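You operate a simulated robot arm through the tools that you are given. There is no shell and no other tool.

You are at the controls of a simulated robot arm. One attempt, no reset.

JOB
Put things in order on the top of the brown bench. At the end: the green fuse stands where the brown block stood; the filter with the teal cap stands where the blue pad stood; the blue pad is on the purple board; the brown block stands where the filter with the teal cap stood; whatever was shut is shut again. Leave all else as you found it, and nothing knocked over.

Only the result counts: the job must be done as asked and must still hold three seconds after the hand-in. Knocking over, shifting, dropping, spilling or breaking anything else fails it. Lids that push on must go on centred and level and be pressed home; caps that screw on are set level and turned clockwise until they are tight.

ROBOT AND FRAMES
A 6-joint arm with a two-finger gripper, fixed in place. Base frame: the origin is at the foot of the arm, x ahead of it, y to its left, z up; the work surface is at about z = 0. Lengths are in mm, angles in degrees, forces in N, time in s.
With the tool pointing down near the work surface it reaches from about 180 to 480 mm from the base axis. Its first joint turns from -66.0 to 66.0 degrees. Payload 1.76 kg.
Tool frame: the origin (TCP) lies between the finger pads and is the grasp point; the fingertips stand 29 mm ahead of it; z points along the fingers, y is the line along which they close. The gripper opens to 82 mm; its body begins 58 mm behind the TCP.
Orientation is that of the tool frame in the base frame, as [roll, pitch, yaw] about the fixed x, y, z axes, in that order (R = Rz(yaw) Ry(pitch) Rx(roll)). With the fingers straight down and closing along the base's y, the tool's x points along the base's -x, its y along +y and its z along -z.

CONTROLS
- The arm moves only by the tool arm_command. Its arguments are lists of equal length, an entry for each row: "linear": the shift along the base's x, y, z in units of 50 mm (1.0 is 50 mm), a list of three; "rotation": the turn, a rotation vector about the base's x, y, z in units of 6 degrees (1.0 is 6 degrees), a list of three; "grip": the closure, from 0 (fully open) to 1 (shut). In form: {"linear": [[x, y, z], ...], "rotation": [[rx, ry, rz], ...], "grip": [grip, ...]}. A call has 1 to 20 rows; each row shifts and turns the commanded pose from where the row before left it. A call with a number of a shift or a turn outside -1 to 1 is refused whole. Each row takes 0.2 s and may step no farther than 50 mm and 8.6 degrees from the row before; otherwise, or with a gripper value out of range, the whole call is refused. A pose out of reach is approached as far as the arm can. The call stops where the force on the tool passes 40 N (or 10 N more than at its start, if that is more) or the arm is blocked; 0.2 s more then pass. The fingers move at their own pace (about 203.5 mm/s each) and stop on an object; they squeeze with about 22 N. The grip force told is the motor's: it shows also when the fingers shut on nothing. Time passes only in rows, and 0.2 s behind the last, so rows that do not move let the fingers close. It gives the time, the measured TCP pose, the force on the tool (base axes), the opening and the grip force at its end, in the units of the frame above (readings bear some noise), with the torque about the TCP (base axes, N m) and any sound that the robot's microphone picked up.
- Cameras (640 x 400 px; columns grow to the right, rows downward): "scene" is fixed at [37.2, 329, 444.4]; the picture's right is [-0.88, -0.48, 0.00], its down [-0.24, 0.45, -0.86] and it looks along [0.41, -0.75, -0.51] (base axes); focal length 214 px, centre (320, 200). "wrist" rides on the gripper at [79, 4, -89] in the tool frame; the picture's right is [-0.05, 1.00, 0.00], its down [-0.71, -0.04, -0.71] and it looks along [-0.71, -0.04, 0.71] (tool axes); focal length 256 px, centre (320, 200).
- grab_frame(camera): a new picture of that camera. It takes no simulated time.
- measure_at(camera, pixels): there is no depth. For up to 12 entries [column, row, z] of the newest picture of that camera ("zoom" is the newest enlarged one), the place [x, y] in the base frame at which the ray of that pixel passes the height z, good to about 3 mm, but the place of the scene camera against the robot may be out by one fixed shift of up to 25 mm in any direction. It takes no simulated time.
- inspect(camera, box): a new picture of the part [left, top, right, bottom] of that camera's present view, enlarged. It takes no simulated time.
- finish_job(): hands the job in; it is judged then, once.

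Unless the task says otherwise, let go and move clear before handing in.

The tools are called after ">>>" as name(argument=value, ...) on one line, values as JSON. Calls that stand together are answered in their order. arm_command: Moves the arm, as the interface text tells. Its arguments: {"type":"object","properties":{"linear":{"type":"array","items":{"type":"array","items":{"type":"number"}}},"rotation":{"type":"array","items":{"type":"array","items":{"type":"number"}}},"grip":{"type":"array","items":{"type":"number"}}},"required":["linear","rotation","grip"]} The other tools are called the same way: grab_frame (camera) takes a picture; measure_at (camera, pixels) gives the place at which the rays of pixels pass given heights; inspect (camera, box) takes an enlarged picture of a part of a camera's view; finish_job () hands the job in.

At the start:

```text
time_s: 0.0
ee_pos: [274.7, 54.7, 326.0]
ee_rot: [179.9, 0.1, -179.9]
wrist_force: [0.0, -0.2, -0.3]
wrist_torque: [-0.03, 0.0, 0.04]
opening: 81.9
grip_force: 0.1
```

scene: 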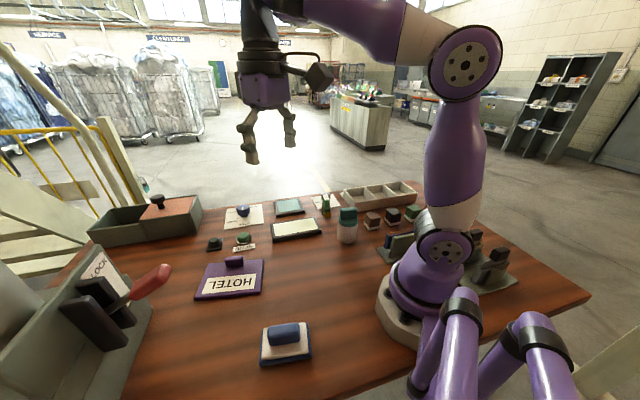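
wrist: 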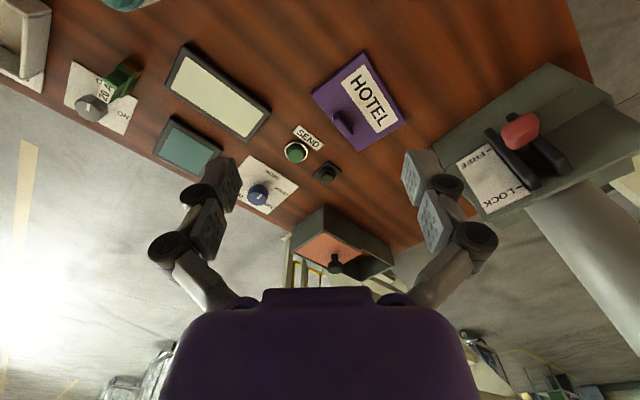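

The first pictures show a bench with a drawer/box with a lid (about 165,215), a purple HOTEL board (232,278), a blue pad (286,340), a teal-capped filter (347,225), and some small blocks (370-412,215). I'll zoom in on each area before moving.

>>> inspect(camera="scene", box=[320, 170, 440, 245])

>>> inspect(camera="scene", box=[180, 180, 340, 300])

>>> inspect(camera="scene", box=[60, 180, 220, 280])

>>> inspect(camera="scene", box=[360, 200, 540, 312])

>>> inspect(camera="scene", box=[0, 220, 200, 400])

>>> inspect(camera="wrist", box=[0, 0, 320, 200])

>>> inspect(camera="wrist", box=[230, 40, 640, 290])

```text
5.33 times, centred on (380, 208) of scene
```

zoom: 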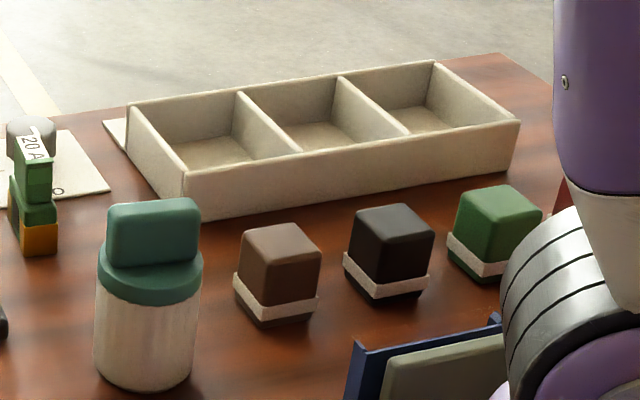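

```text
3.33 times, centred on (260, 240) of scene
```

zoom: 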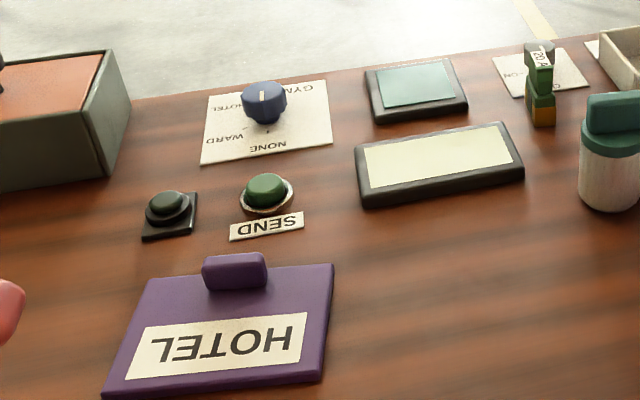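

```text
4.00 times, centred on (140, 230) of scene
```

zoom: 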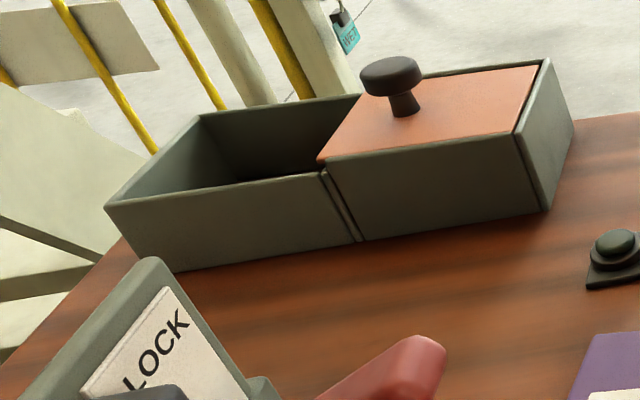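

```text
3.56 times, centred on (450, 256) of scene
```

zoom: 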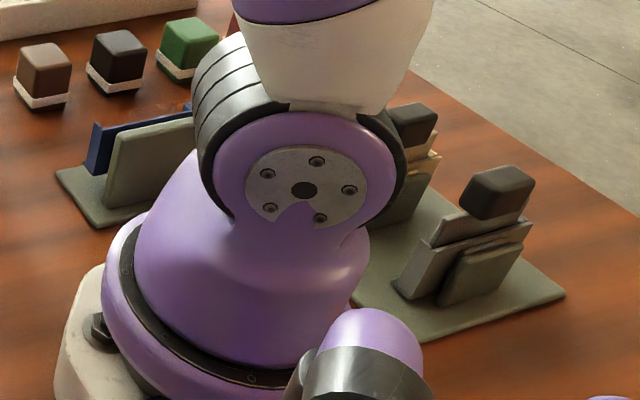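

```text
2.22 times, centred on (100, 310) of scene
```

zoom: 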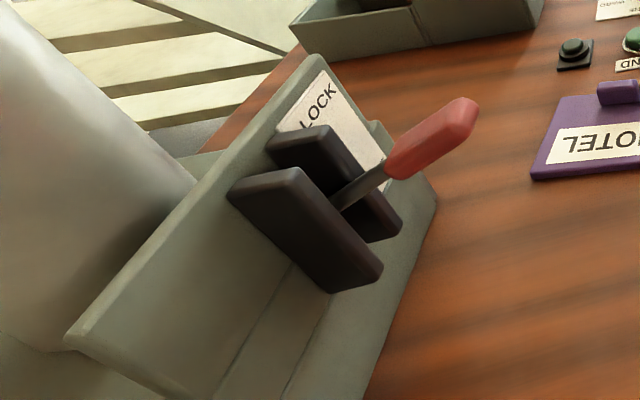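

```text
2.00 times, centred on (160, 100) of wrist
```

zoom: 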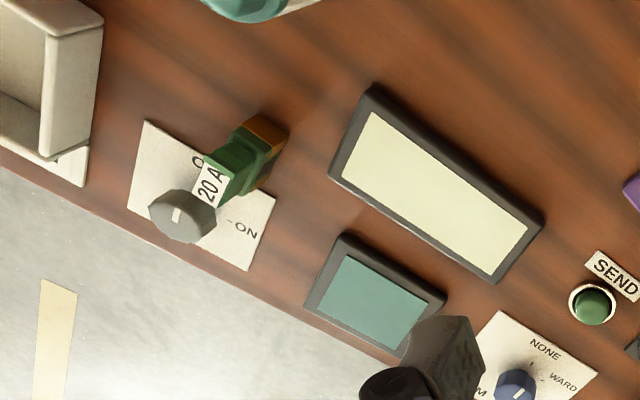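

```text
1.56 times, centred on (435, 165) of wrist
```

zoom: 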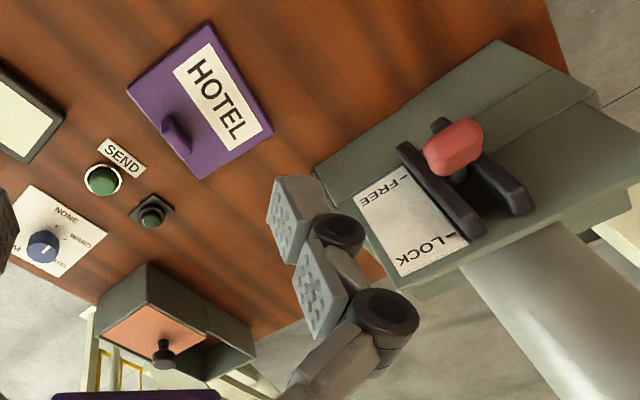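

The zoom shows the green "20 A" fuse on an orange foot beside an ON dial, three banded cubes (brown, black, green), the teal-capped filter, and the half-open orange-lidded box. Next I'll look closely at the blue pad and the fuse, and measure rough places.

>>> inspect(camera="scene", box=[240, 305, 336, 375])

>>> inspect(camera="scene", box=[296, 180, 368, 250])

>>> measure_at(camera="scene", pixels=[[326, 215, 0], [347, 240, 0], [371, 230, 0], [286, 358, 0], [232, 280, 5], [392, 225, 0], [412, 220, 0], [287, 340, 15]])

>>> grab_frame(camera="wrist")

>>> measure_at(camera="wrist", pixels=[[130, 65, 0], [125, 5, 60], [376, 100, 5], [200, 95, 0], [295, 152, 0], [258, 195, 0], [110, 98, 0]])

```text
5.71 times, centred on (288, 340) of scene
```

zoom: 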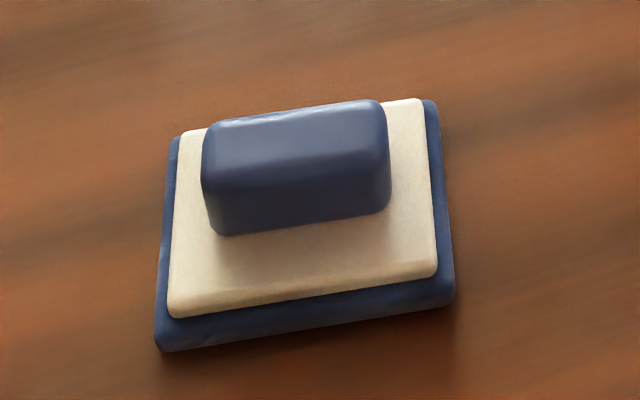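

```text
5.71 times, centred on (332, 215) of scene
```

zoom: 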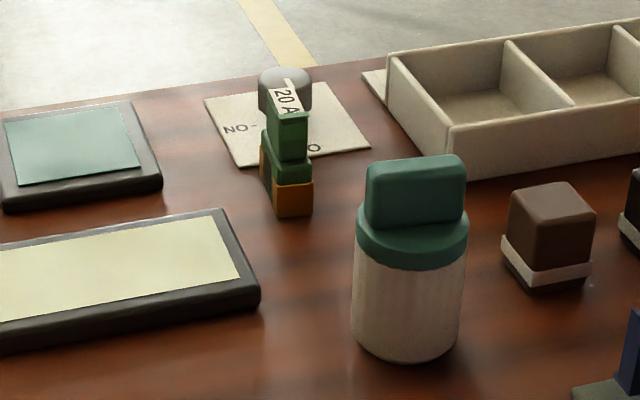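

```text
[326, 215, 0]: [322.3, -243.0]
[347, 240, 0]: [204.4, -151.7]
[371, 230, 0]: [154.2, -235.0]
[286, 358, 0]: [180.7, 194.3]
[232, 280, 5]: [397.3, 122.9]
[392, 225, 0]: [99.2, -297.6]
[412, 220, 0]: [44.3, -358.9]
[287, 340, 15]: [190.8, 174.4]
```

```text
taken
```

wrist: 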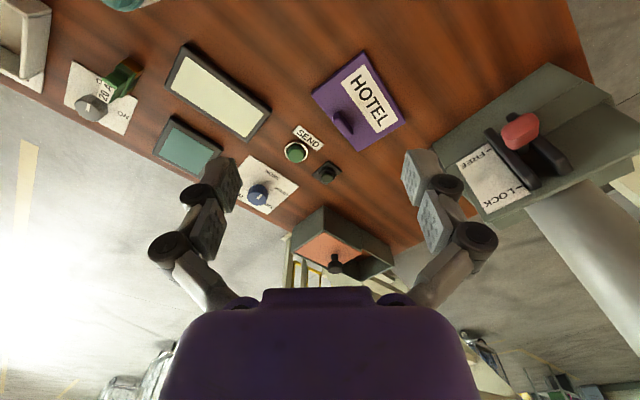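

```text
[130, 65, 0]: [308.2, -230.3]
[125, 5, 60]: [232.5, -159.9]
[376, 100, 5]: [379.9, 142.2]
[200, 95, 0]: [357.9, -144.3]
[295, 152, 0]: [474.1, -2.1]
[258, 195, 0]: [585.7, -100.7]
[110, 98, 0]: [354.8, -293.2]
```

The blue pad is a blue/cream slab with a blue handle (zoom 290,165); the fuse stands near (310,-230), and the cube, filter and pad are roughly placed. I'll fly the wrist camera over to the fuse/filter side at a safe height to get accurate places.

>>> arm_command(linear=[[0, -0.82, -0.4], [0, -0.82, -0.4], [0, -0.82, -0.4], [0, -0.82, -0.4], [0, -0.82, -0.4], [0, 0, 0]], rotation=[[0, 0, 0], [0, 0, 0], [0, 0, 0], [0, 0, 0], [0, 0, 0], [0, 0, 0]], grip=[0, 0, 0, 0, 0, 0])

>>> grab_frame(camera="wrist")

>>> grab_frame(camera="scene")

```text
time_s: 1.4
ee_pos: [272.3, -151.0, 226.7]
ee_rot: [180.0, 0.0, -180.0]
wrist_force: [0.7, 0.0, 0.4]
wrist_torque: [-0.04, 0.0, -0.01]
opening: 81.9
grip_force: 0.1
```

```text
taken
```

wrist: 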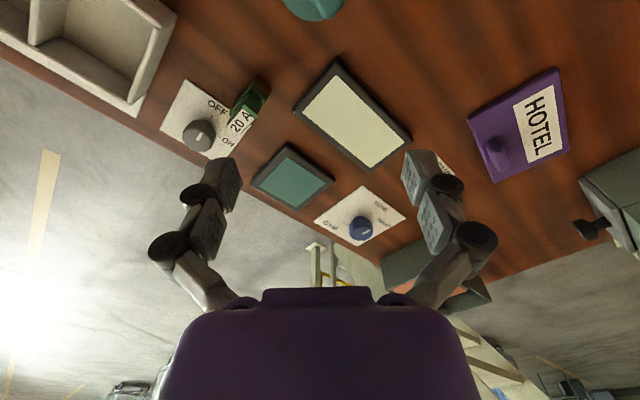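

```text
taken
```

scene: 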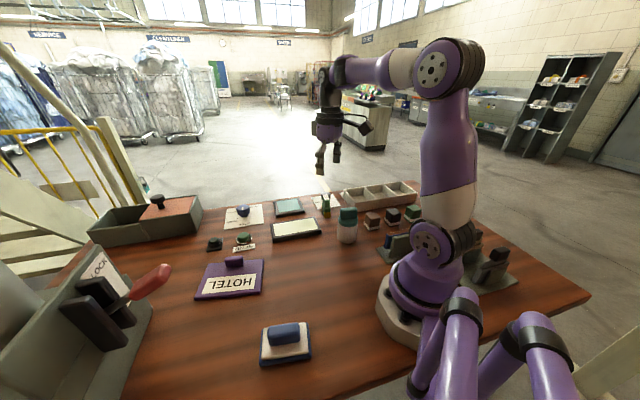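

The fuse is at wrist (248,105) by the dial at (198,133); I'll enlarge that area to see if the fuse is held in a socket, and see the filter cap at (315,5).

>>> inspect(camera="wrist", box=[150, 60, 310, 160])

>>> measure_at(camera="wrist", pixels=[[255, 95, 30], [255, 95, 0], [315, 5, 75], [198, 133, 10], [160, 80, 0]])

```text
4.00 times, centred on (230, 110) of wrist
```

zoom: 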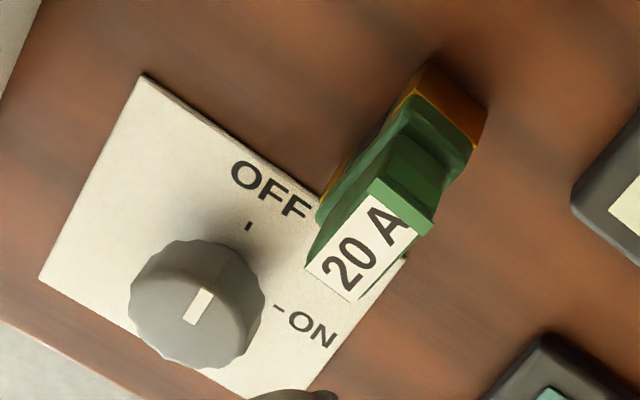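

```text
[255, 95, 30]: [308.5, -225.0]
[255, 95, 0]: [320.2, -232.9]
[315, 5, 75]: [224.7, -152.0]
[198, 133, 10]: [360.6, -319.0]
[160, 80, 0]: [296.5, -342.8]
```

The fuse looks like a green body on an orange foot, free of the dial plate, with a "20 A" label facing the camera. I'll back off toward the base and lower a bit to see it, the filter and the cubes from a better angle.

>>> arm_command(linear=[[-0.4, -0.5, -0.3], [-0.4, -0.5, -0.4], [0, 0, 0]], rotation=[[0, 0, 0], [0, 0, 0], [0, 0, 0]], grip=[0, 0, 0])

>>> grab_frame(camera="wrist")

>>> grab_frame(camera="scene")

```text
time_s: 2.2
ee_pos: [231.3, -199.5, 190.8]
ee_rot: [179.9, 0.1, 180.0]
wrist_force: [-0.4, 0.2, 0.6]
wrist_torque: [0.01, 0.01, -0.01]
opening: 82.0
grip_force: 0.0
```

```text
taken
```

wrist: 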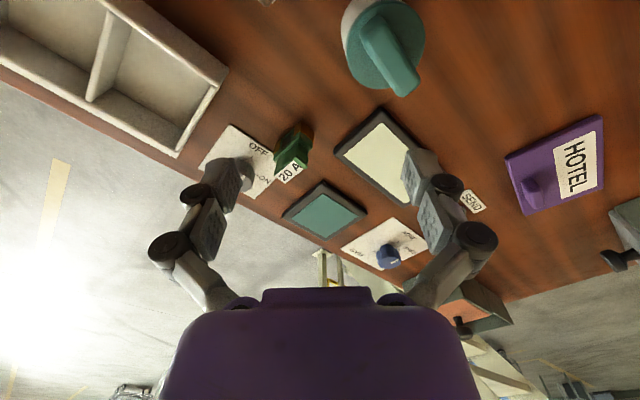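

```text
taken
```

scene: 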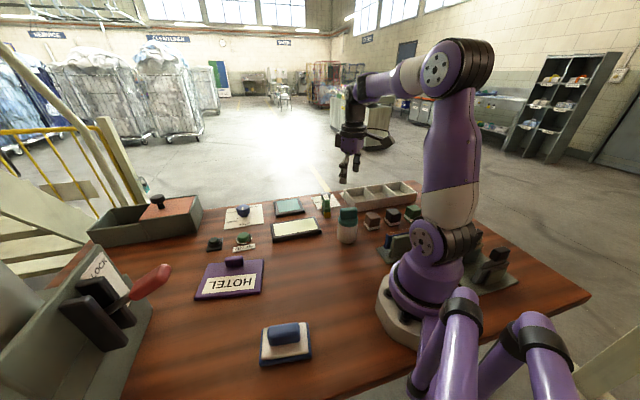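

The filter's cap fills (385,45) and the fuse is at (293,150). I'll enlarge both.

>>> inspect(camera="wrist", box=[220, 100, 348, 180])

>>> measure_at(camera="zoom", pixels=[[440, 130, 0], [440, 130, 20], [340, 320, 60]])

>>> inspect(camera="wrist", box=[300, 0, 460, 100])

>>> measure_at(camera="wrist", pixels=[[385, 20, 80], [388, 85, 80], [385, 5, 60], [385, 45, 95], [385, 45, 70]])

```text
5.00 times, centred on (284, 140) of wrist
```

zoom: 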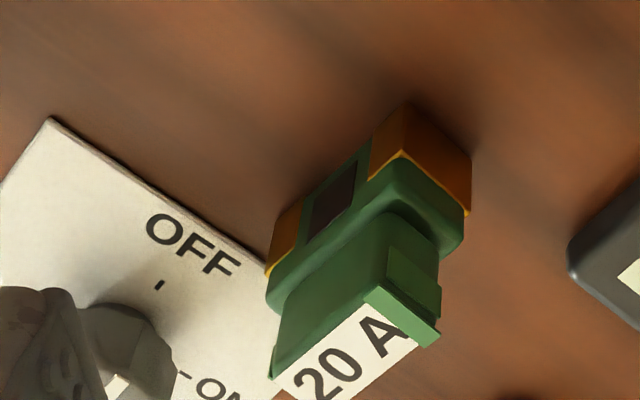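

```text
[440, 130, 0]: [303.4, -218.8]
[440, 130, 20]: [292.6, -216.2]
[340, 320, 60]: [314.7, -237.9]
```

```text
4.00 times, centred on (380, 50) of wrist
```

zoom: 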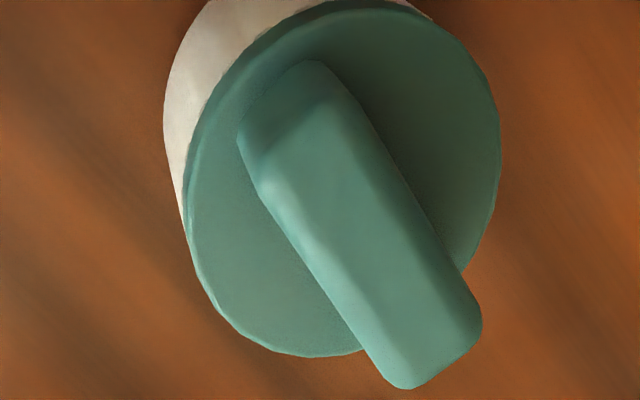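

```text
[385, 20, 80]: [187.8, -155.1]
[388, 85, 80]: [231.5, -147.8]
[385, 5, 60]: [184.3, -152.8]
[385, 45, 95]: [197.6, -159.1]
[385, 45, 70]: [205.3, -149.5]
```

The fuse is one piece standing on orange feet, and the filter has a grip bar on its cap. Now I'll turn the wrist about -48° in yaw and move toward the three cubes to look at them.

>>> arm_command(linear=[[-0.18, 0.02, 0.06], [-0.18, 0.02, 0.06], [-0.18, 0.02, 0.06], [-0.18, 0.02, 0.06], [-0.18, 0.02, 0.06], [-0.18, 0.02, 0.06], [-0.18, 0.02, 0.06], [-0.18, 0.02, 0.06], [0, 0, 0]], rotation=[[0, 0, -1], [0, 0, -1], [0, 0, -1], [0, 0, -1], [0, 0, -1], [0, 0, -1], [0, 0, -1], [0, 0, -1], [0, 0, 0]], grip=[0, 0, 0, 0, 0, 0, 0, 0, 0])

>>> grab_frame(camera="wrist")

>>> grab_frame(camera="scene")

```text
time_s: 4.2
ee_pos: [163.0, -193.1, 213.3]
ee_rot: [179.9, 0.1, 132.0]
wrist_force: [0.2, 0.5, -0.3]
wrist_torque: [-0.05, -0.02, 0.02]
opening: 82.0
grip_force: 0.0
```

```text
taken
```

wrist: 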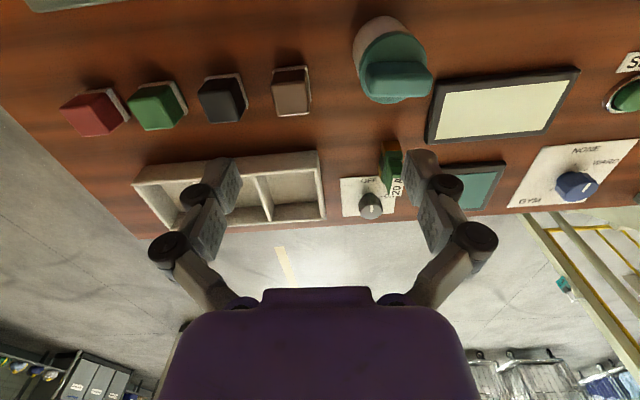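

```text
taken
```

scene: 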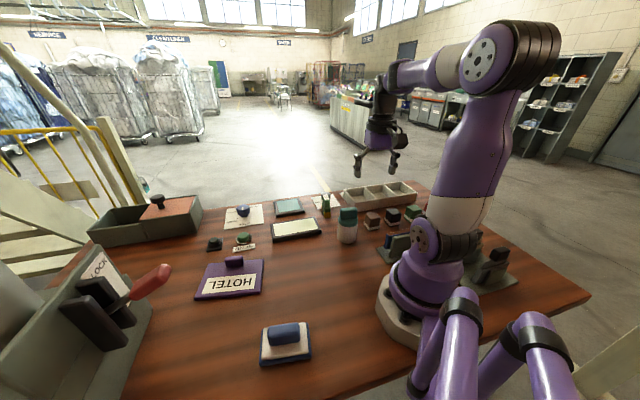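

The wrist view now shows red, green, black and brown cubes (brown at 292,92), the filter at (395,60) and the fuse at (390,170). I'll enlarge and measure the brown cube, filter and fuse.

>>> inspect(camera="wrist", box=[240, 50, 340, 130])

>>> inspect(camera="wrist", box=[330, 0, 460, 110])

>>> inspect(camera="wrist", box=[330, 120, 450, 230])

```text
5.00 times, centred on (290, 90) of wrist
```

zoom: 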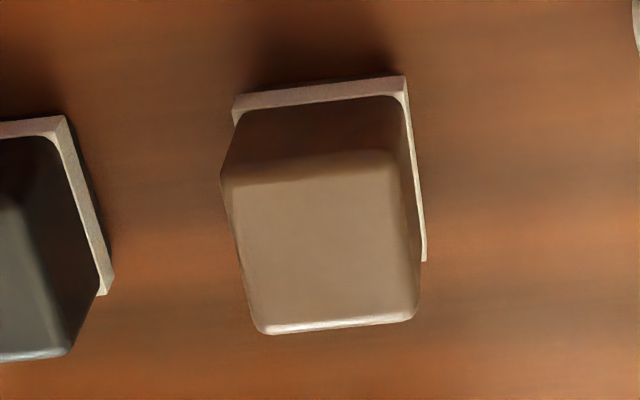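

```text
3.64 times, centred on (395, 55) of wrist
```

zoom: 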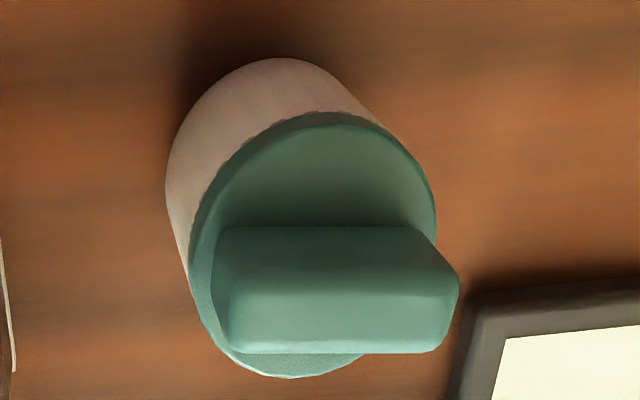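

```text
3.64 times, centred on (390, 175) of wrist
```

zoom: 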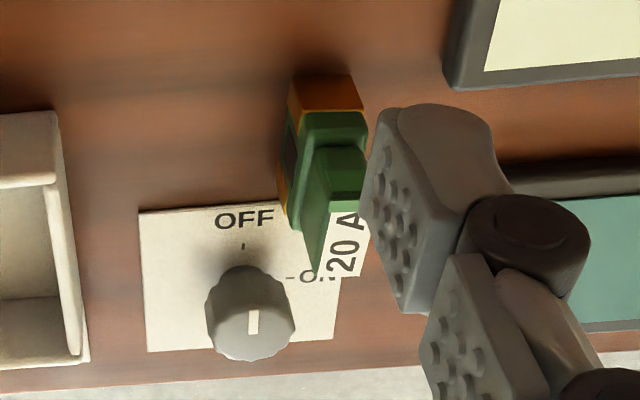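

I'll measure the cube's top corners and band corners, and the filter's and fuse's edges at several heights.

>>> measure_at(camera="wrist", pixels=[[271, 96, 35], [305, 90, 35], [309, 123, 35], [277.6, 127, 35], [272.6, 72, 10], [307, 65.4, 10], [311.4, 102, 10], [290.4, 99, 35], [290.4, 99, 40], [290.4, 99, 30]])

>>> measure_at(camera="wrist", pixels=[[353, 45, 0], [384, 16, 0], [360, 75, 70], [427, 60, 70], [394, 30, 70], [390, 103, 70], [366, 62, 90], [430, 62, 90], [425, 96, 90], [372, 96, 90]])

>>> measure_at(camera="wrist", pixels=[[383, 140, 0], [401, 140, 0], [383, 150, 20], [402, 150, 20], [394, 160, 60], [402, 160, 60], [389, 196, 60]])

```text
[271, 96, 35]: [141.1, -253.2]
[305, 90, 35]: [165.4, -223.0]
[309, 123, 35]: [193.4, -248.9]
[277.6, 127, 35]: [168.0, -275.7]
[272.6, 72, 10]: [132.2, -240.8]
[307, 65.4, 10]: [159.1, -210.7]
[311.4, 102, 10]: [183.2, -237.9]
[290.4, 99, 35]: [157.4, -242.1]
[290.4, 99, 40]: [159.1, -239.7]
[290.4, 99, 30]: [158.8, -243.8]
```

```text
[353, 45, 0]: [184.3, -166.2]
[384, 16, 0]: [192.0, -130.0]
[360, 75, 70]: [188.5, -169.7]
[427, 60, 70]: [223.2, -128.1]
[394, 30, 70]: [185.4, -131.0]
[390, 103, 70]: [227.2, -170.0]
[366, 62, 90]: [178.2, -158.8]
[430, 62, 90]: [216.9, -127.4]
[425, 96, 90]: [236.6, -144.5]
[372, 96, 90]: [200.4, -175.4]
```

```text
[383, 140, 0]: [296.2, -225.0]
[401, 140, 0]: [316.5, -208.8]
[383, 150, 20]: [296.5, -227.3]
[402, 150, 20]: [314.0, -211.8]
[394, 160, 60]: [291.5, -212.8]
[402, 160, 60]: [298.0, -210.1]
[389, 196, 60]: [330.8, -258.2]
```

Estimates: brown cube centre about (160,-241), turned ~45°; filter about (205,-150); fuse about (305,-220). Before moving I'll measure the pad and board corners in the scene view for their orientation.

>>> measure_at(camera="scene", pixels=[[259.6, 366.3, 0], [311.6, 357.5, 0], [307.3, 322.5, 5], [262, 329.5, 5], [194.8, 299, 0], [261.5, 294, 0], [263.9, 259.5, 5], [209, 264, 5]])

>>> inspect(camera="scene", box=[184, 245, 280, 305])

```text
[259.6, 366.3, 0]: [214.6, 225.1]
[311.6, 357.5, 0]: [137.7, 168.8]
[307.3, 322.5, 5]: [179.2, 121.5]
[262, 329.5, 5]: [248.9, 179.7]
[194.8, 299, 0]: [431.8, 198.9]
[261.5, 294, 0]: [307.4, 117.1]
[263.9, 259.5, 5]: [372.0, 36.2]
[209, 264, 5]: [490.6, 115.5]
```

```text
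6.67 times, centred on (232, 275) of scene
```

zoom: 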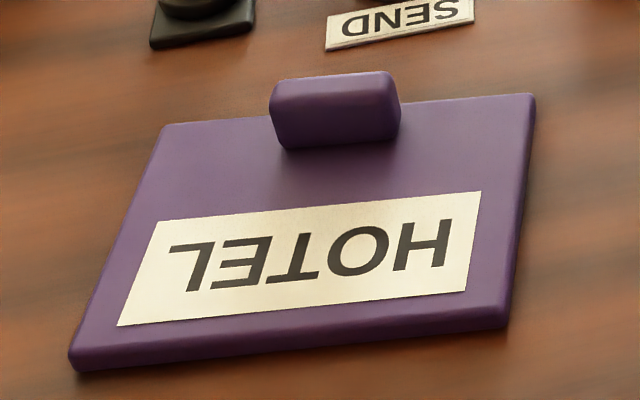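

The pad's long side runs about 36° from base x and the board the same, so a tool yaw of about 217° suits both. I'll swing the arm over the middle to the pad at a safe height.

>>> arm_command(linear=[[0.26, 0.5, 0.15], [0.26, 0.5, 0.15], [0.26, 0.5, 0.15], [0.26, 0.5, 0.15], [0.26, 0.5, 0], [0.26, 0.5, 0], [0.26, 0.5, 0], [-0.2, 0.47, 0], [-0.2, 0.47, 0], [-0.2, 0.47, -0.1], [-0.2, 0.47, -0.1], [-0.2, 0.47, -0.1], [-0.2, 0.47, -0.1], [-0.2, 0.47, -0.1], [-0.2, 0.47, -0.1], [0, 0, 0]], rotation=[[0, 0, 1], [0, 0, 1], [0, 0, 1], [0, 0, 1], [0, 0, 1], [0, 0, 1], [0, 0, 1], [0, 0, 1], [0, 0, 1], [0, 0, 1], [0, 0, 1], [0, 0, 1], [0, 0, 1], [0, 0, 1], [0, 0, 0.1], [0, 0, 0]], grip=[0, 0, 0, 0, 0, 0, 0, 0, 0, 0, 0, 0, 0, 0, 0, 0])

>>> grab_frame(camera="wrist")

>>> grab_frame(camera="scene")

```text
time_s: 7.6
ee_pos: [175.7, 172.5, 214.4]
ee_rot: [179.8, 0.1, -143.3]
wrist_force: [-0.5, -1.3, 0.4]
wrist_torque: [0.0, 0.0, 0.0]
opening: 81.8
grip_force: 0.0
```

```text
taken
```

wrist: 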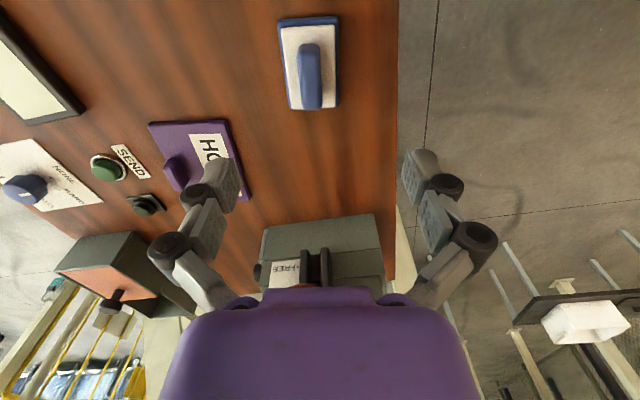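

```text
taken
```

scene: 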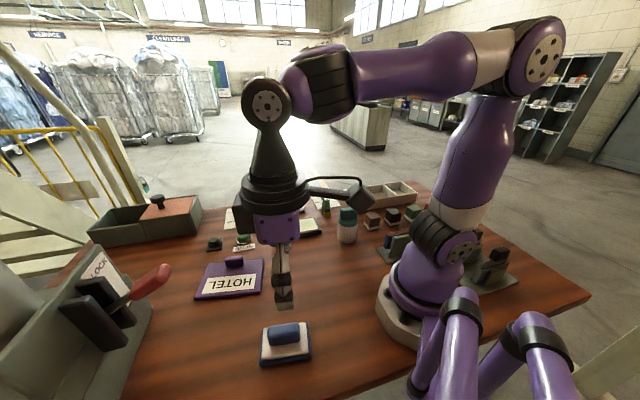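

The pad appears at wrist (310,62), nearly aligned with the tool. I'll enlarge it and measure its corners and handle.

>>> inspect(camera="wrist", box=[230, 5, 390, 120])

>>> measure_at(camera="wrist", pixels=[[278, 21, 3], [339, 16, 3], [341, 104, 3], [290, 109, 3], [300, 46, 35], [319, 43, 35], [302, 107, 35], [323, 107, 35]])

```text
3.48 times, centred on (310, 62) of wrist
```

zoom: 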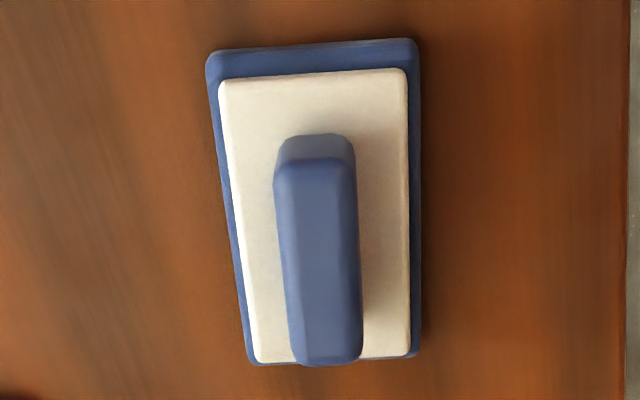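

```text
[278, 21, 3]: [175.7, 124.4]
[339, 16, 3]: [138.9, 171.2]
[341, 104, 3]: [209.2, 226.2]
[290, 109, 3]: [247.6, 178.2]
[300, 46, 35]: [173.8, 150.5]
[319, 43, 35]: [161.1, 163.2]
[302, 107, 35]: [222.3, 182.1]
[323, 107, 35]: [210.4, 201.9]
```

The pad's centre reads (193,175), about 89×60 mm, turned 37°; the handle is about 20 mm wide, near 35 mm tall. I'll move above it and come down to about z=100 with the fingers half closed.

>>> arm_command(linear=[[0.346, 0.05, 0], [0, 0, -0.8], [0, 0, -0.8], [0, 0, -0.7], [0, 0, 0]], rotation=[[0, 0, 0], [0, 0, 0.05], [0, 0, 0], [0, 0, 0], [0, 0, 0]], grip=[0.3, 0.4, 0.4, 0.4, 0.4])

>>> grab_frame(camera="wrist")

>>> inspect(camera="scene", box=[220, 250, 360, 380])

```text
time_s: 8.8
ee_pos: [190.5, 172.2, 97.8]
ee_rot: [179.8, 0.0, -143.1]
wrist_force: [-0.6, -0.1, -0.1]
wrist_torque: [-0.01, -0.01, -0.02]
opening: 49.0
grip_force: 0.1
```

```text
taken
```

wrist: 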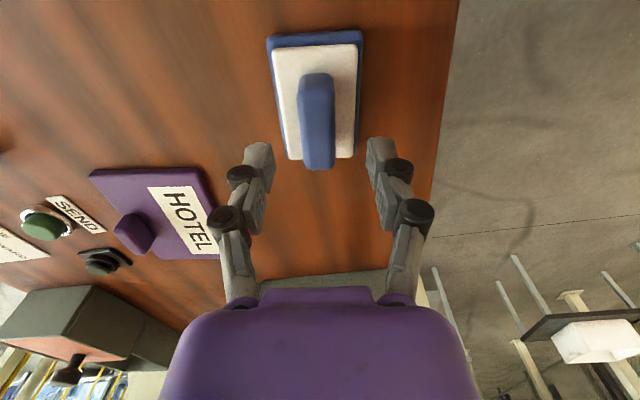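

```text
3.08 times, centred on (290, 315) of scene
```

zoom: 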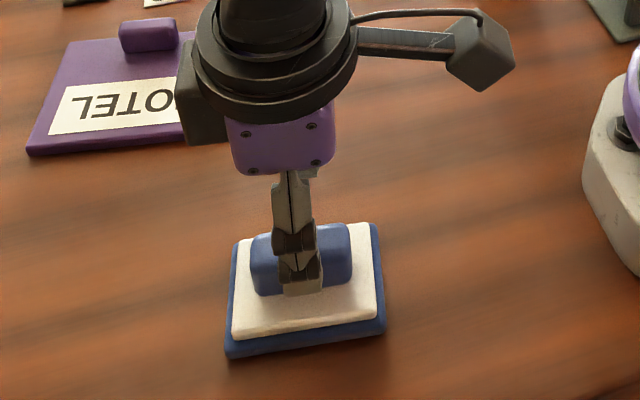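

The handle sits centred between the fingers in the wrist view (318,120). I'll measure it again from here for height and centre.

>>> inspect(camera="wrist", box=[255, 20, 385, 180])

>>> measure_at(camera="wrist", pixels=[[267, 38, 3], [364, 32, 3], [358, 157, 3], [286, 160, 3], [300, 90, 40], [333, 88, 40], [306, 169, 40], [335, 169, 40], [272, 52, 15], [357, 47, 15]])

```text
2.50 times, centred on (320, 100) of wrist
```

zoom: 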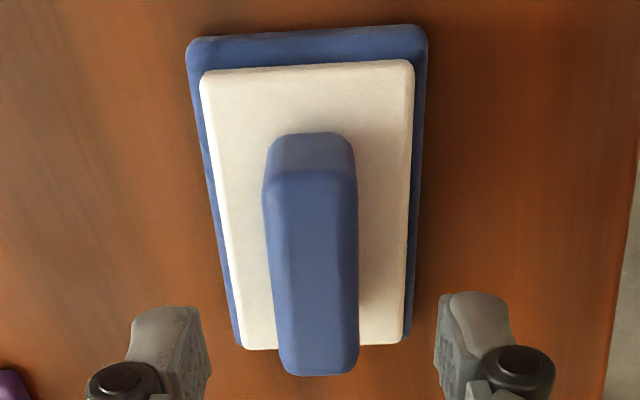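

```text
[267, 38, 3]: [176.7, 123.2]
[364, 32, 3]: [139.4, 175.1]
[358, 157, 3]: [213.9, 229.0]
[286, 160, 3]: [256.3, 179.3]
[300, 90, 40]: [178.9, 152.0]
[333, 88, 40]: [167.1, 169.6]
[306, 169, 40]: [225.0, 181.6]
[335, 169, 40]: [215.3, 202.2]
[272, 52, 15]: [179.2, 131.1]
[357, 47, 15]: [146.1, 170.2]
```

The pad centre is about (195.5,176.3) and the handle top around z=40. I'll shift +5,+4 mm and lower to about z=54, then check clearance.

>>> arm_command(linear=[[0.1, 0.08, 0], [0, 0, -0.5], [0, 0, -0.36], [0, 0, 0]], rotation=[[0, 0, 0], [0, 0, 0], [0, 0, 0], [0, 0, 0]], grip=[0.4, 0.4, 0.4, 0.4])

>>> grab_frame(camera="wrist")

>>> inspect(camera="scene", box=[240, 290, 340, 380])

```text
time_s: 9.8
ee_pos: [194.2, 175.9, 57.7]
ee_rot: [180.0, 0.1, -143.1]
wrist_force: [0.0, 0.1, -0.3]
wrist_torque: [0.02, 0.03, -0.01]
opening: 49.4
grip_force: 0.1
```

```text
taken
```

wrist: 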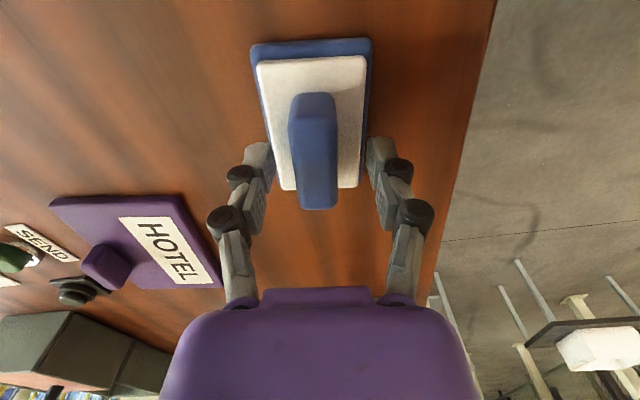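

```text
4.44 times, centred on (290, 335) of scene
```

zoom: 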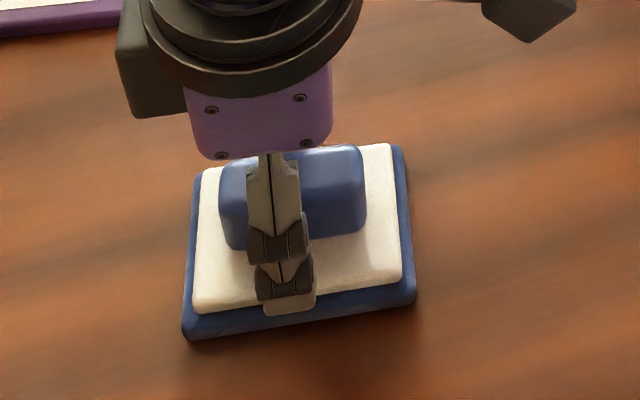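

Fingers straddle the handle in both views with the tips still clear of the cream plate. I'll lower 5 mm more and close.

>>> arm_command(linear=[[0, 0, -0.1], [0, 0, 0], [0, 0, 0], [0, 0, 0], [0, 0, 0]], rotation=[[0, 0, 0], [0, 0, 0], [0, 0, 0], [0, 0, 0], [0, 0, 0]], grip=[0.4, 0.6, 1, 1, 1])

>>> grab_frame(camera="wrist")

>>> inspect(camera="scene", box=[240, 290, 340, 380])

```text
time_s: 11.0
ee_pos: [195.4, 176.3, 52.3]
ee_rot: [179.9, 0.2, -143.1]
wrist_force: [2.1, -0.3, 3.3]
wrist_torque: [0.1, -0.15, -0.04]
opening: 21.1
grip_force: 21.9
```

```text
taken
```

wrist: 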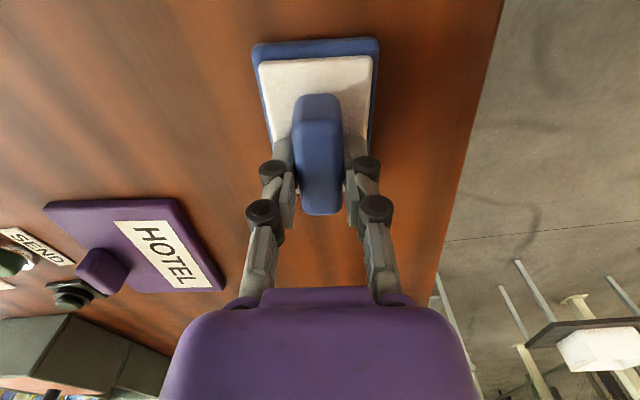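

```text
4.44 times, centred on (290, 335) of scene
```

zoom: 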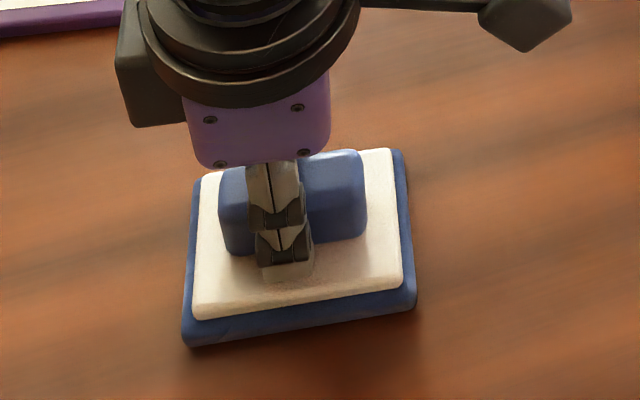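

The fingers hold the handle (21.1 mm, 21.9 N). Before lifting I'll measure the board and its knob from this view (board around 130,245).

>>> inspect(camera="wrist", box=[30, 180, 240, 310])

>>> arm_command(linear=[[0, 0, 0.3], [0, 0, 0.6], [0, 0, 0.8], [0, 0, 0.3], [0, 0, 0]], rotation=[[0, 0, 0], [0, 0, 0], [0, 0, 0], [0, 0, 0], [0, 0, 0]], grip=[1, 1, 1, 1, 1])

>>> grab_frame(camera="wrist")

>>> grab_frame(camera="scene")

```text
3.05 times, centred on (135, 245) of wrist
```

zoom: 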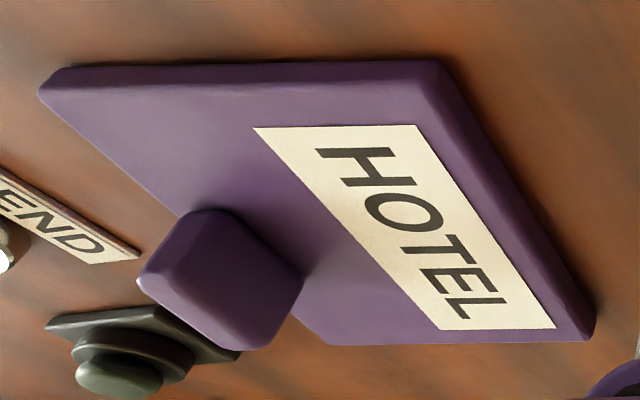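

```text
time_s: 12.2
ee_pos: [196.0, 176.4, 153.1]
ee_rot: [179.9, 0.1, -143.1]
wrist_force: [-0.4, 0.4, -0.7]
wrist_torque: [-0.01, 0.03, -0.02]
opening: 21.0
grip_force: 21.9
```

```text
taken
```

wrist: 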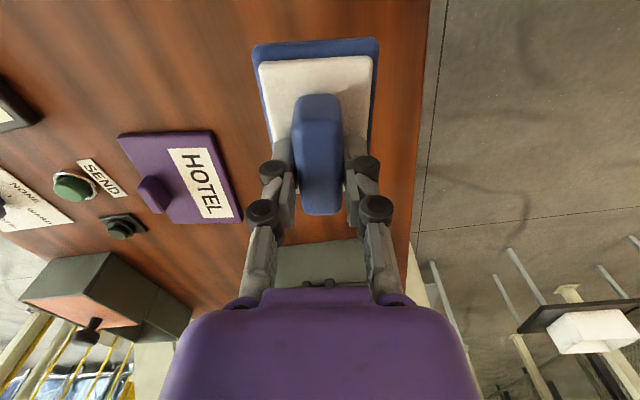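

```text
taken
```

scene: 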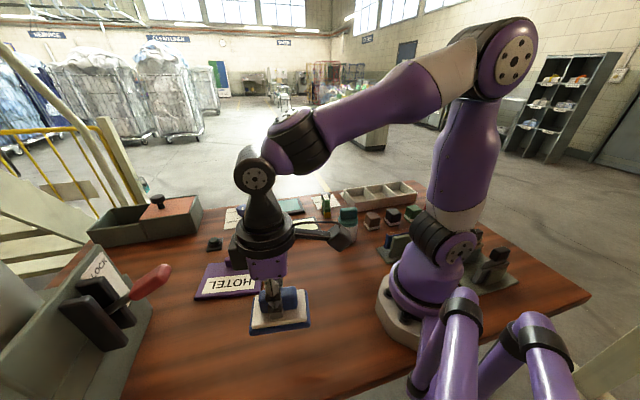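

The pad is lifted level at z≈153. Now I'll enlarge the board in the wrist view (around 180,178) and measure its corners and knob.

>>> inspect(camera="wrist", box=[105, 120, 255, 235])

>>> measure_at(camera="wrist", pixels=[[117, 137, 6], [211, 131, 6], [243, 219, 6], [172, 224, 6], [168, 150, 6], [202, 147, 6], [233, 215, 6], [205, 219, 6]])

```text
3.48 times, centred on (180, 178) of wrist
```

zoom: 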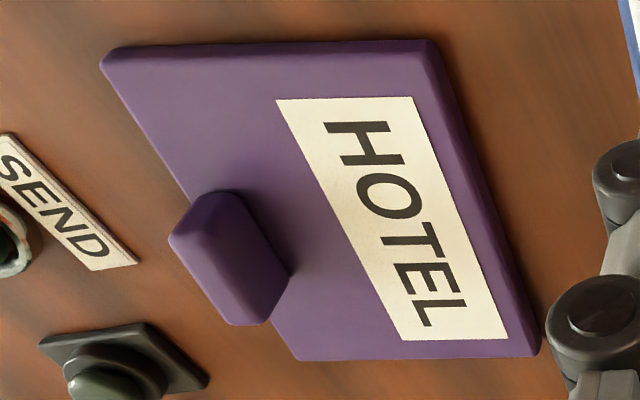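

```text
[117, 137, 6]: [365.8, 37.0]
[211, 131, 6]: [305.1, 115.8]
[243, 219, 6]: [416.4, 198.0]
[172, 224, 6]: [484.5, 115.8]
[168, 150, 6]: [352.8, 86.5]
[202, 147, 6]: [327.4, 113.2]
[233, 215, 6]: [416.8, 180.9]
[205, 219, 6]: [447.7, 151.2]
```

Board centre is about (393,117), ±70 by ±51 mm, turned 36°. I'll measure where the knob's inner face meets the board, from both views.

>>> measure_at(camera="wrist", pixels=[[157, 175.1, 20], [171.4, 198.7, 8], [160.5, 182, 8], [159.7, 214, 8]])

>>> measure_at(camera="scene", pixels=[[227.5, 267.5, 8], [243.8, 266, 8], [231, 268, 8], [225, 262, 25], [241, 260, 25], [225, 256.5, 35], [241, 256, 35]])

>>> inspect(camera="scene", box=[184, 245, 280, 305])

```text
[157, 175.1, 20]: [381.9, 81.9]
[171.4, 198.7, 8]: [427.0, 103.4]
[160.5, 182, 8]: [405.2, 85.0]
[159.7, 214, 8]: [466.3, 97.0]
```

```text
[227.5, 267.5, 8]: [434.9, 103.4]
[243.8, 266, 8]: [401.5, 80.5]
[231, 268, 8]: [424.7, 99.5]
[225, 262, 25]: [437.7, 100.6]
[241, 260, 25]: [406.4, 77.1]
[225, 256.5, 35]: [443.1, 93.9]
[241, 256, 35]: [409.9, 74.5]
```

```text
6.67 times, centred on (232, 275) of scene
```

zoom: 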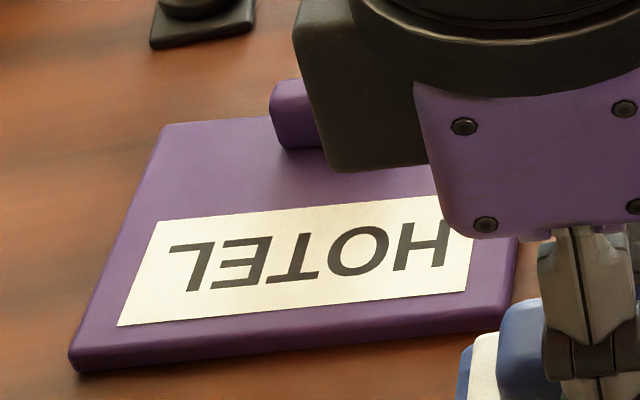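

The knob's inner face is about 32 mm off the board centre, leaving 83 mm free; a pad centre at about (387,125) leaves ~11 mm on both sides. I'll check the lever's nearness, then carry the pad over.

>>> measure_at(camera="scene", pixels=[[168, 270, 60], [168, 270, 100], [168, 270, 140], [150, 340, 0]])

>>> arm_command(linear=[[0.766, -0.205, 0], [0.766, -0.205, 0], [0.766, -0.205, 0], [0.766, -0.205, 0], [0.766, -0.205, 0], [0, 0, 0]], rotation=[[0, 0, 0], [0, 0, 0], [0, 0, 0], [0, 0, 0], [0, 0, 0], [0, 0, 0]], grip=[1, 1, 1, 1, 1, 1])

>>> grab_frame(camera="wrist")

>>> grab_frame(camera="scene")

```text
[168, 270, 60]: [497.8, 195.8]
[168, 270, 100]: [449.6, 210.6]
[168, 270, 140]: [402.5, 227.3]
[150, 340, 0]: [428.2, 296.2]
```

```text
time_s: 13.6
ee_pos: [388.6, 127.6, 150.5]
ee_rot: [179.9, 0.2, -143.1]
wrist_force: [-0.8, -0.1, 0.1]
wrist_torque: [-0.03, -0.02, 0.03]
opening: 21.1
grip_force: 22.0
```

```text
taken
```

wrist: 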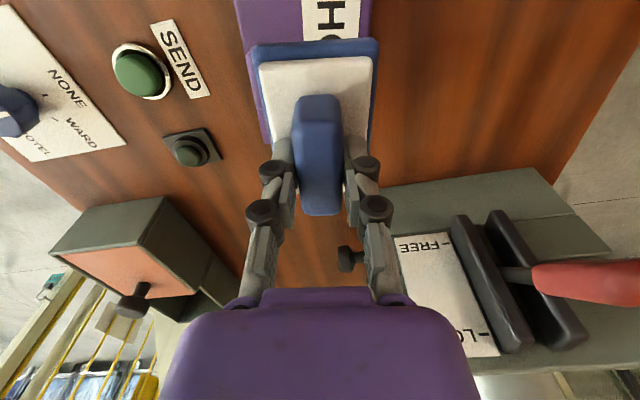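

```text
taken
```

scene: 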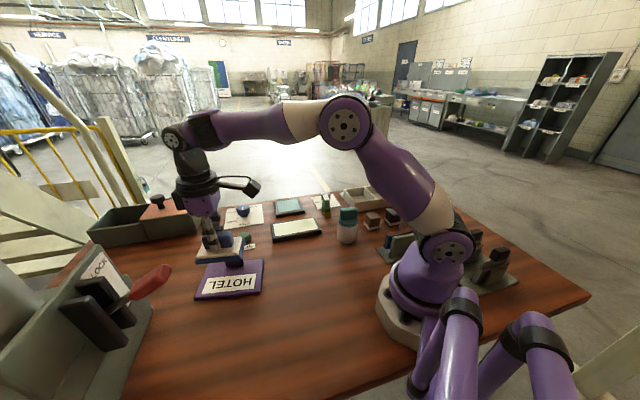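

The pad hangs over the board; the knob is hidden under the pad's left edge in the wrist view. I'll lower to about z=108 (pad bottom ~56) and check against the knob in both views.

>>> arm_command(linear=[[0, -0.02, -0.42], [0, -0.02, -0.42], [0, 0, 0]], rotation=[[0, 0, 0], [0, 0, 0], [0, 0, 0]], grip=[1, 1, 1])

>>> inspect(camera="wrist", box=[200, 0, 440, 220])

>>> inspect(camera="scene", box=[180, 210, 280, 305])

```text
time_s: 14.4
ee_pos: [387.3, 125.5, 108.3]
ee_rot: [179.9, 0.1, -143.1]
wrist_force: [0.5, -0.5, -0.4]
wrist_torque: [-0.04, 0.01, 0.0]
opening: 21.2
grip_force: 22.1
```

```text
1.82 times, centred on (320, 110) of wrist
```

zoom: 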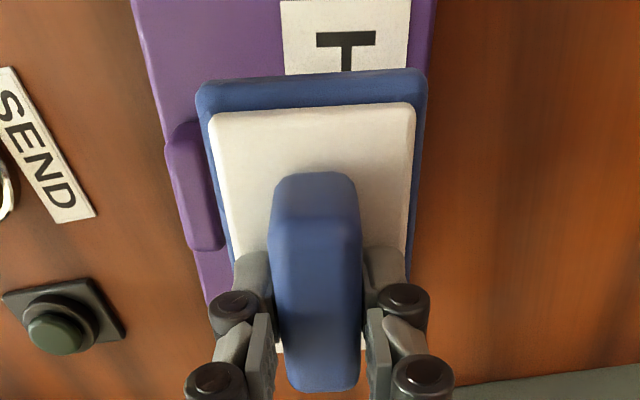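

```text
4.21 times, centred on (230, 258) of scene
```

zoom: 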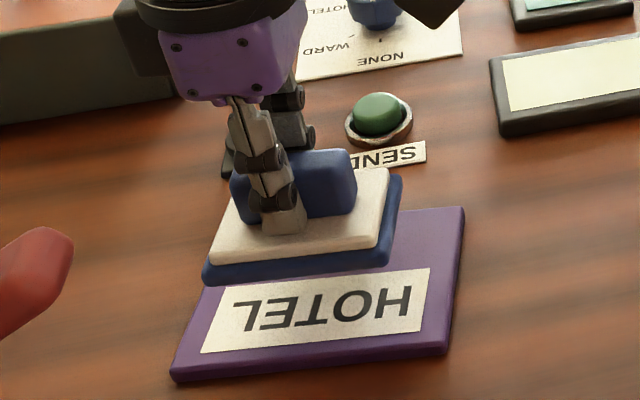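

The knob peeks out left of the pad in the wrist zoom (195,185). I'll measure pad edge, knob edge and board edges in a fresh wrist frame to confirm clearance.

>>> inspect(camera="wrist", box=[220, 30, 400, 150])

>>> measure_at(camera="zoom", pixels=[[92, 200, 30], [92, 200, 20], [135, 320, 20], [135, 320, 8], [140, 140, 60], [510, 110, 60], [510, 110, 52], [30, 30, 6], [540, 60, 6]])

```text
3.33 times, centred on (310, 90) of wrist
```

zoom: 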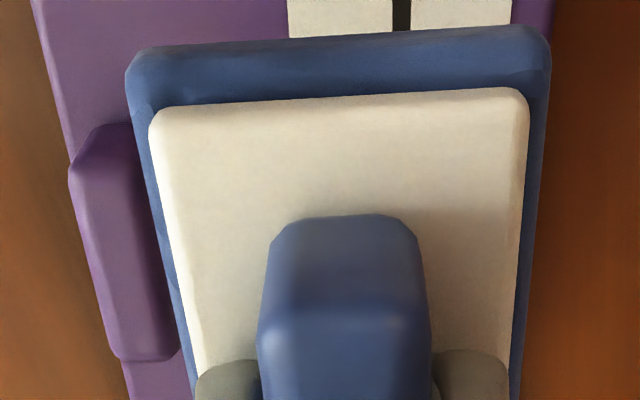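

```text
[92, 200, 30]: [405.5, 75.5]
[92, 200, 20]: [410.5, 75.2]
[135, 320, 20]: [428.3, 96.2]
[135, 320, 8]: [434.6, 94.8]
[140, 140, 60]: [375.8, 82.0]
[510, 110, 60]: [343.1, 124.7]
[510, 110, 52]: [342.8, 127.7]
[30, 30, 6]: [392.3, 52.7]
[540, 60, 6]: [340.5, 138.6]
```

Pad spans -18…37 mm across the board versus the knob's inner face near -31 and board edge at +49: clear. I'll nudge 2 mm away from the knob and lower to about z=64.

>>> arm_command(linear=[[-0.024, 0.032, -0.3], [0, 0, -0.3], [0, 0, -0.28], [0, 0, 0]], rotation=[[0, 0, 0], [0, 0, 0], [0, 0, 0], [0, 0, 0]], grip=[1, 1, 1, 1])

>>> inspect(camera="scene", box=[180, 220, 280, 305])

>>> inspect(camera="wrist", box=[200, 0, 440, 220])

```text
time_s: 15.4
ee_pos: [387.2, 126.5, 64.2]
ee_rot: [179.9, 0.0, -143.1]
wrist_force: [-0.7, 0.5, -1.5]
wrist_torque: [0.01, -0.05, 0.01]
opening: 21.4
grip_force: 22.3
```

```text
4.71 times, centred on (230, 262) of scene
```

zoom: 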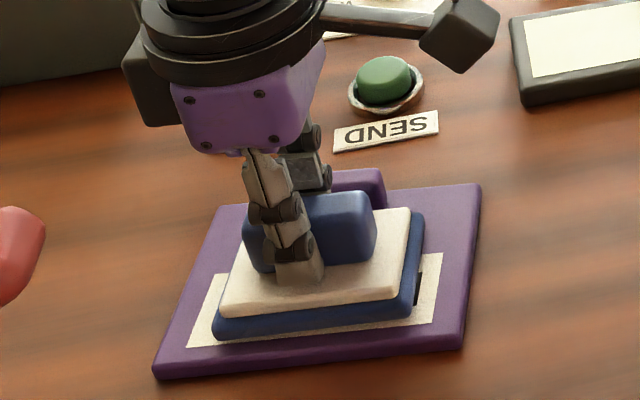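

```text
1.82 times, centred on (320, 110) of wrist
```

zoom: 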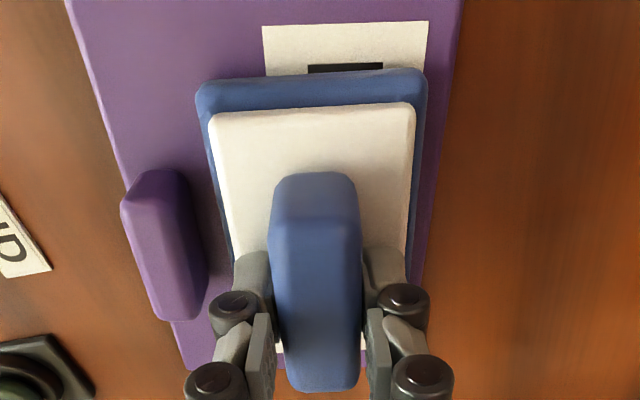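

The pad sits squarely between the knob and the board's front edge, a few mm above. I'll lower in small steps until contact.

>>> arm_command(linear=[[0, 0, -0.03], [0, 0, -0.03], [0, 0, 0]], rotation=[[0, 0, 0], [0, 0, 0], [0, 0, 0]], grip=[1, 1, 1])

```text
time_s: 16.2
ee_pos: [386.3, 125.6, 62.9]
ee_rot: [179.9, 0.2, -143.1]
wrist_force: [-0.2, 0.4, 0.9]
wrist_torque: [0.09, -0.09, 0.02]
opening: 21.2
grip_force: 22.4
```

Still nearly free (0.9 N) at z≈63. I'll go on down in small steps.

>>> arm_command(linear=[[0, 0, -0.03], [0, 0, -0.03], [0, 0, 0]], rotation=[[0, 0, 0], [0, 0, 0], [0, 0, 0]], grip=[1, 1, 1])

```text
time_s: 17.0
ee_pos: [387.5, 126.8, 59.6]
ee_rot: [-180.0, 0.3, -143.1]
wrist_force: [2.6, 0.6, 20.4]
wrist_torque: [0.04, -0.12, 0.01]
opening: 21.2
grip_force: 22.3
```

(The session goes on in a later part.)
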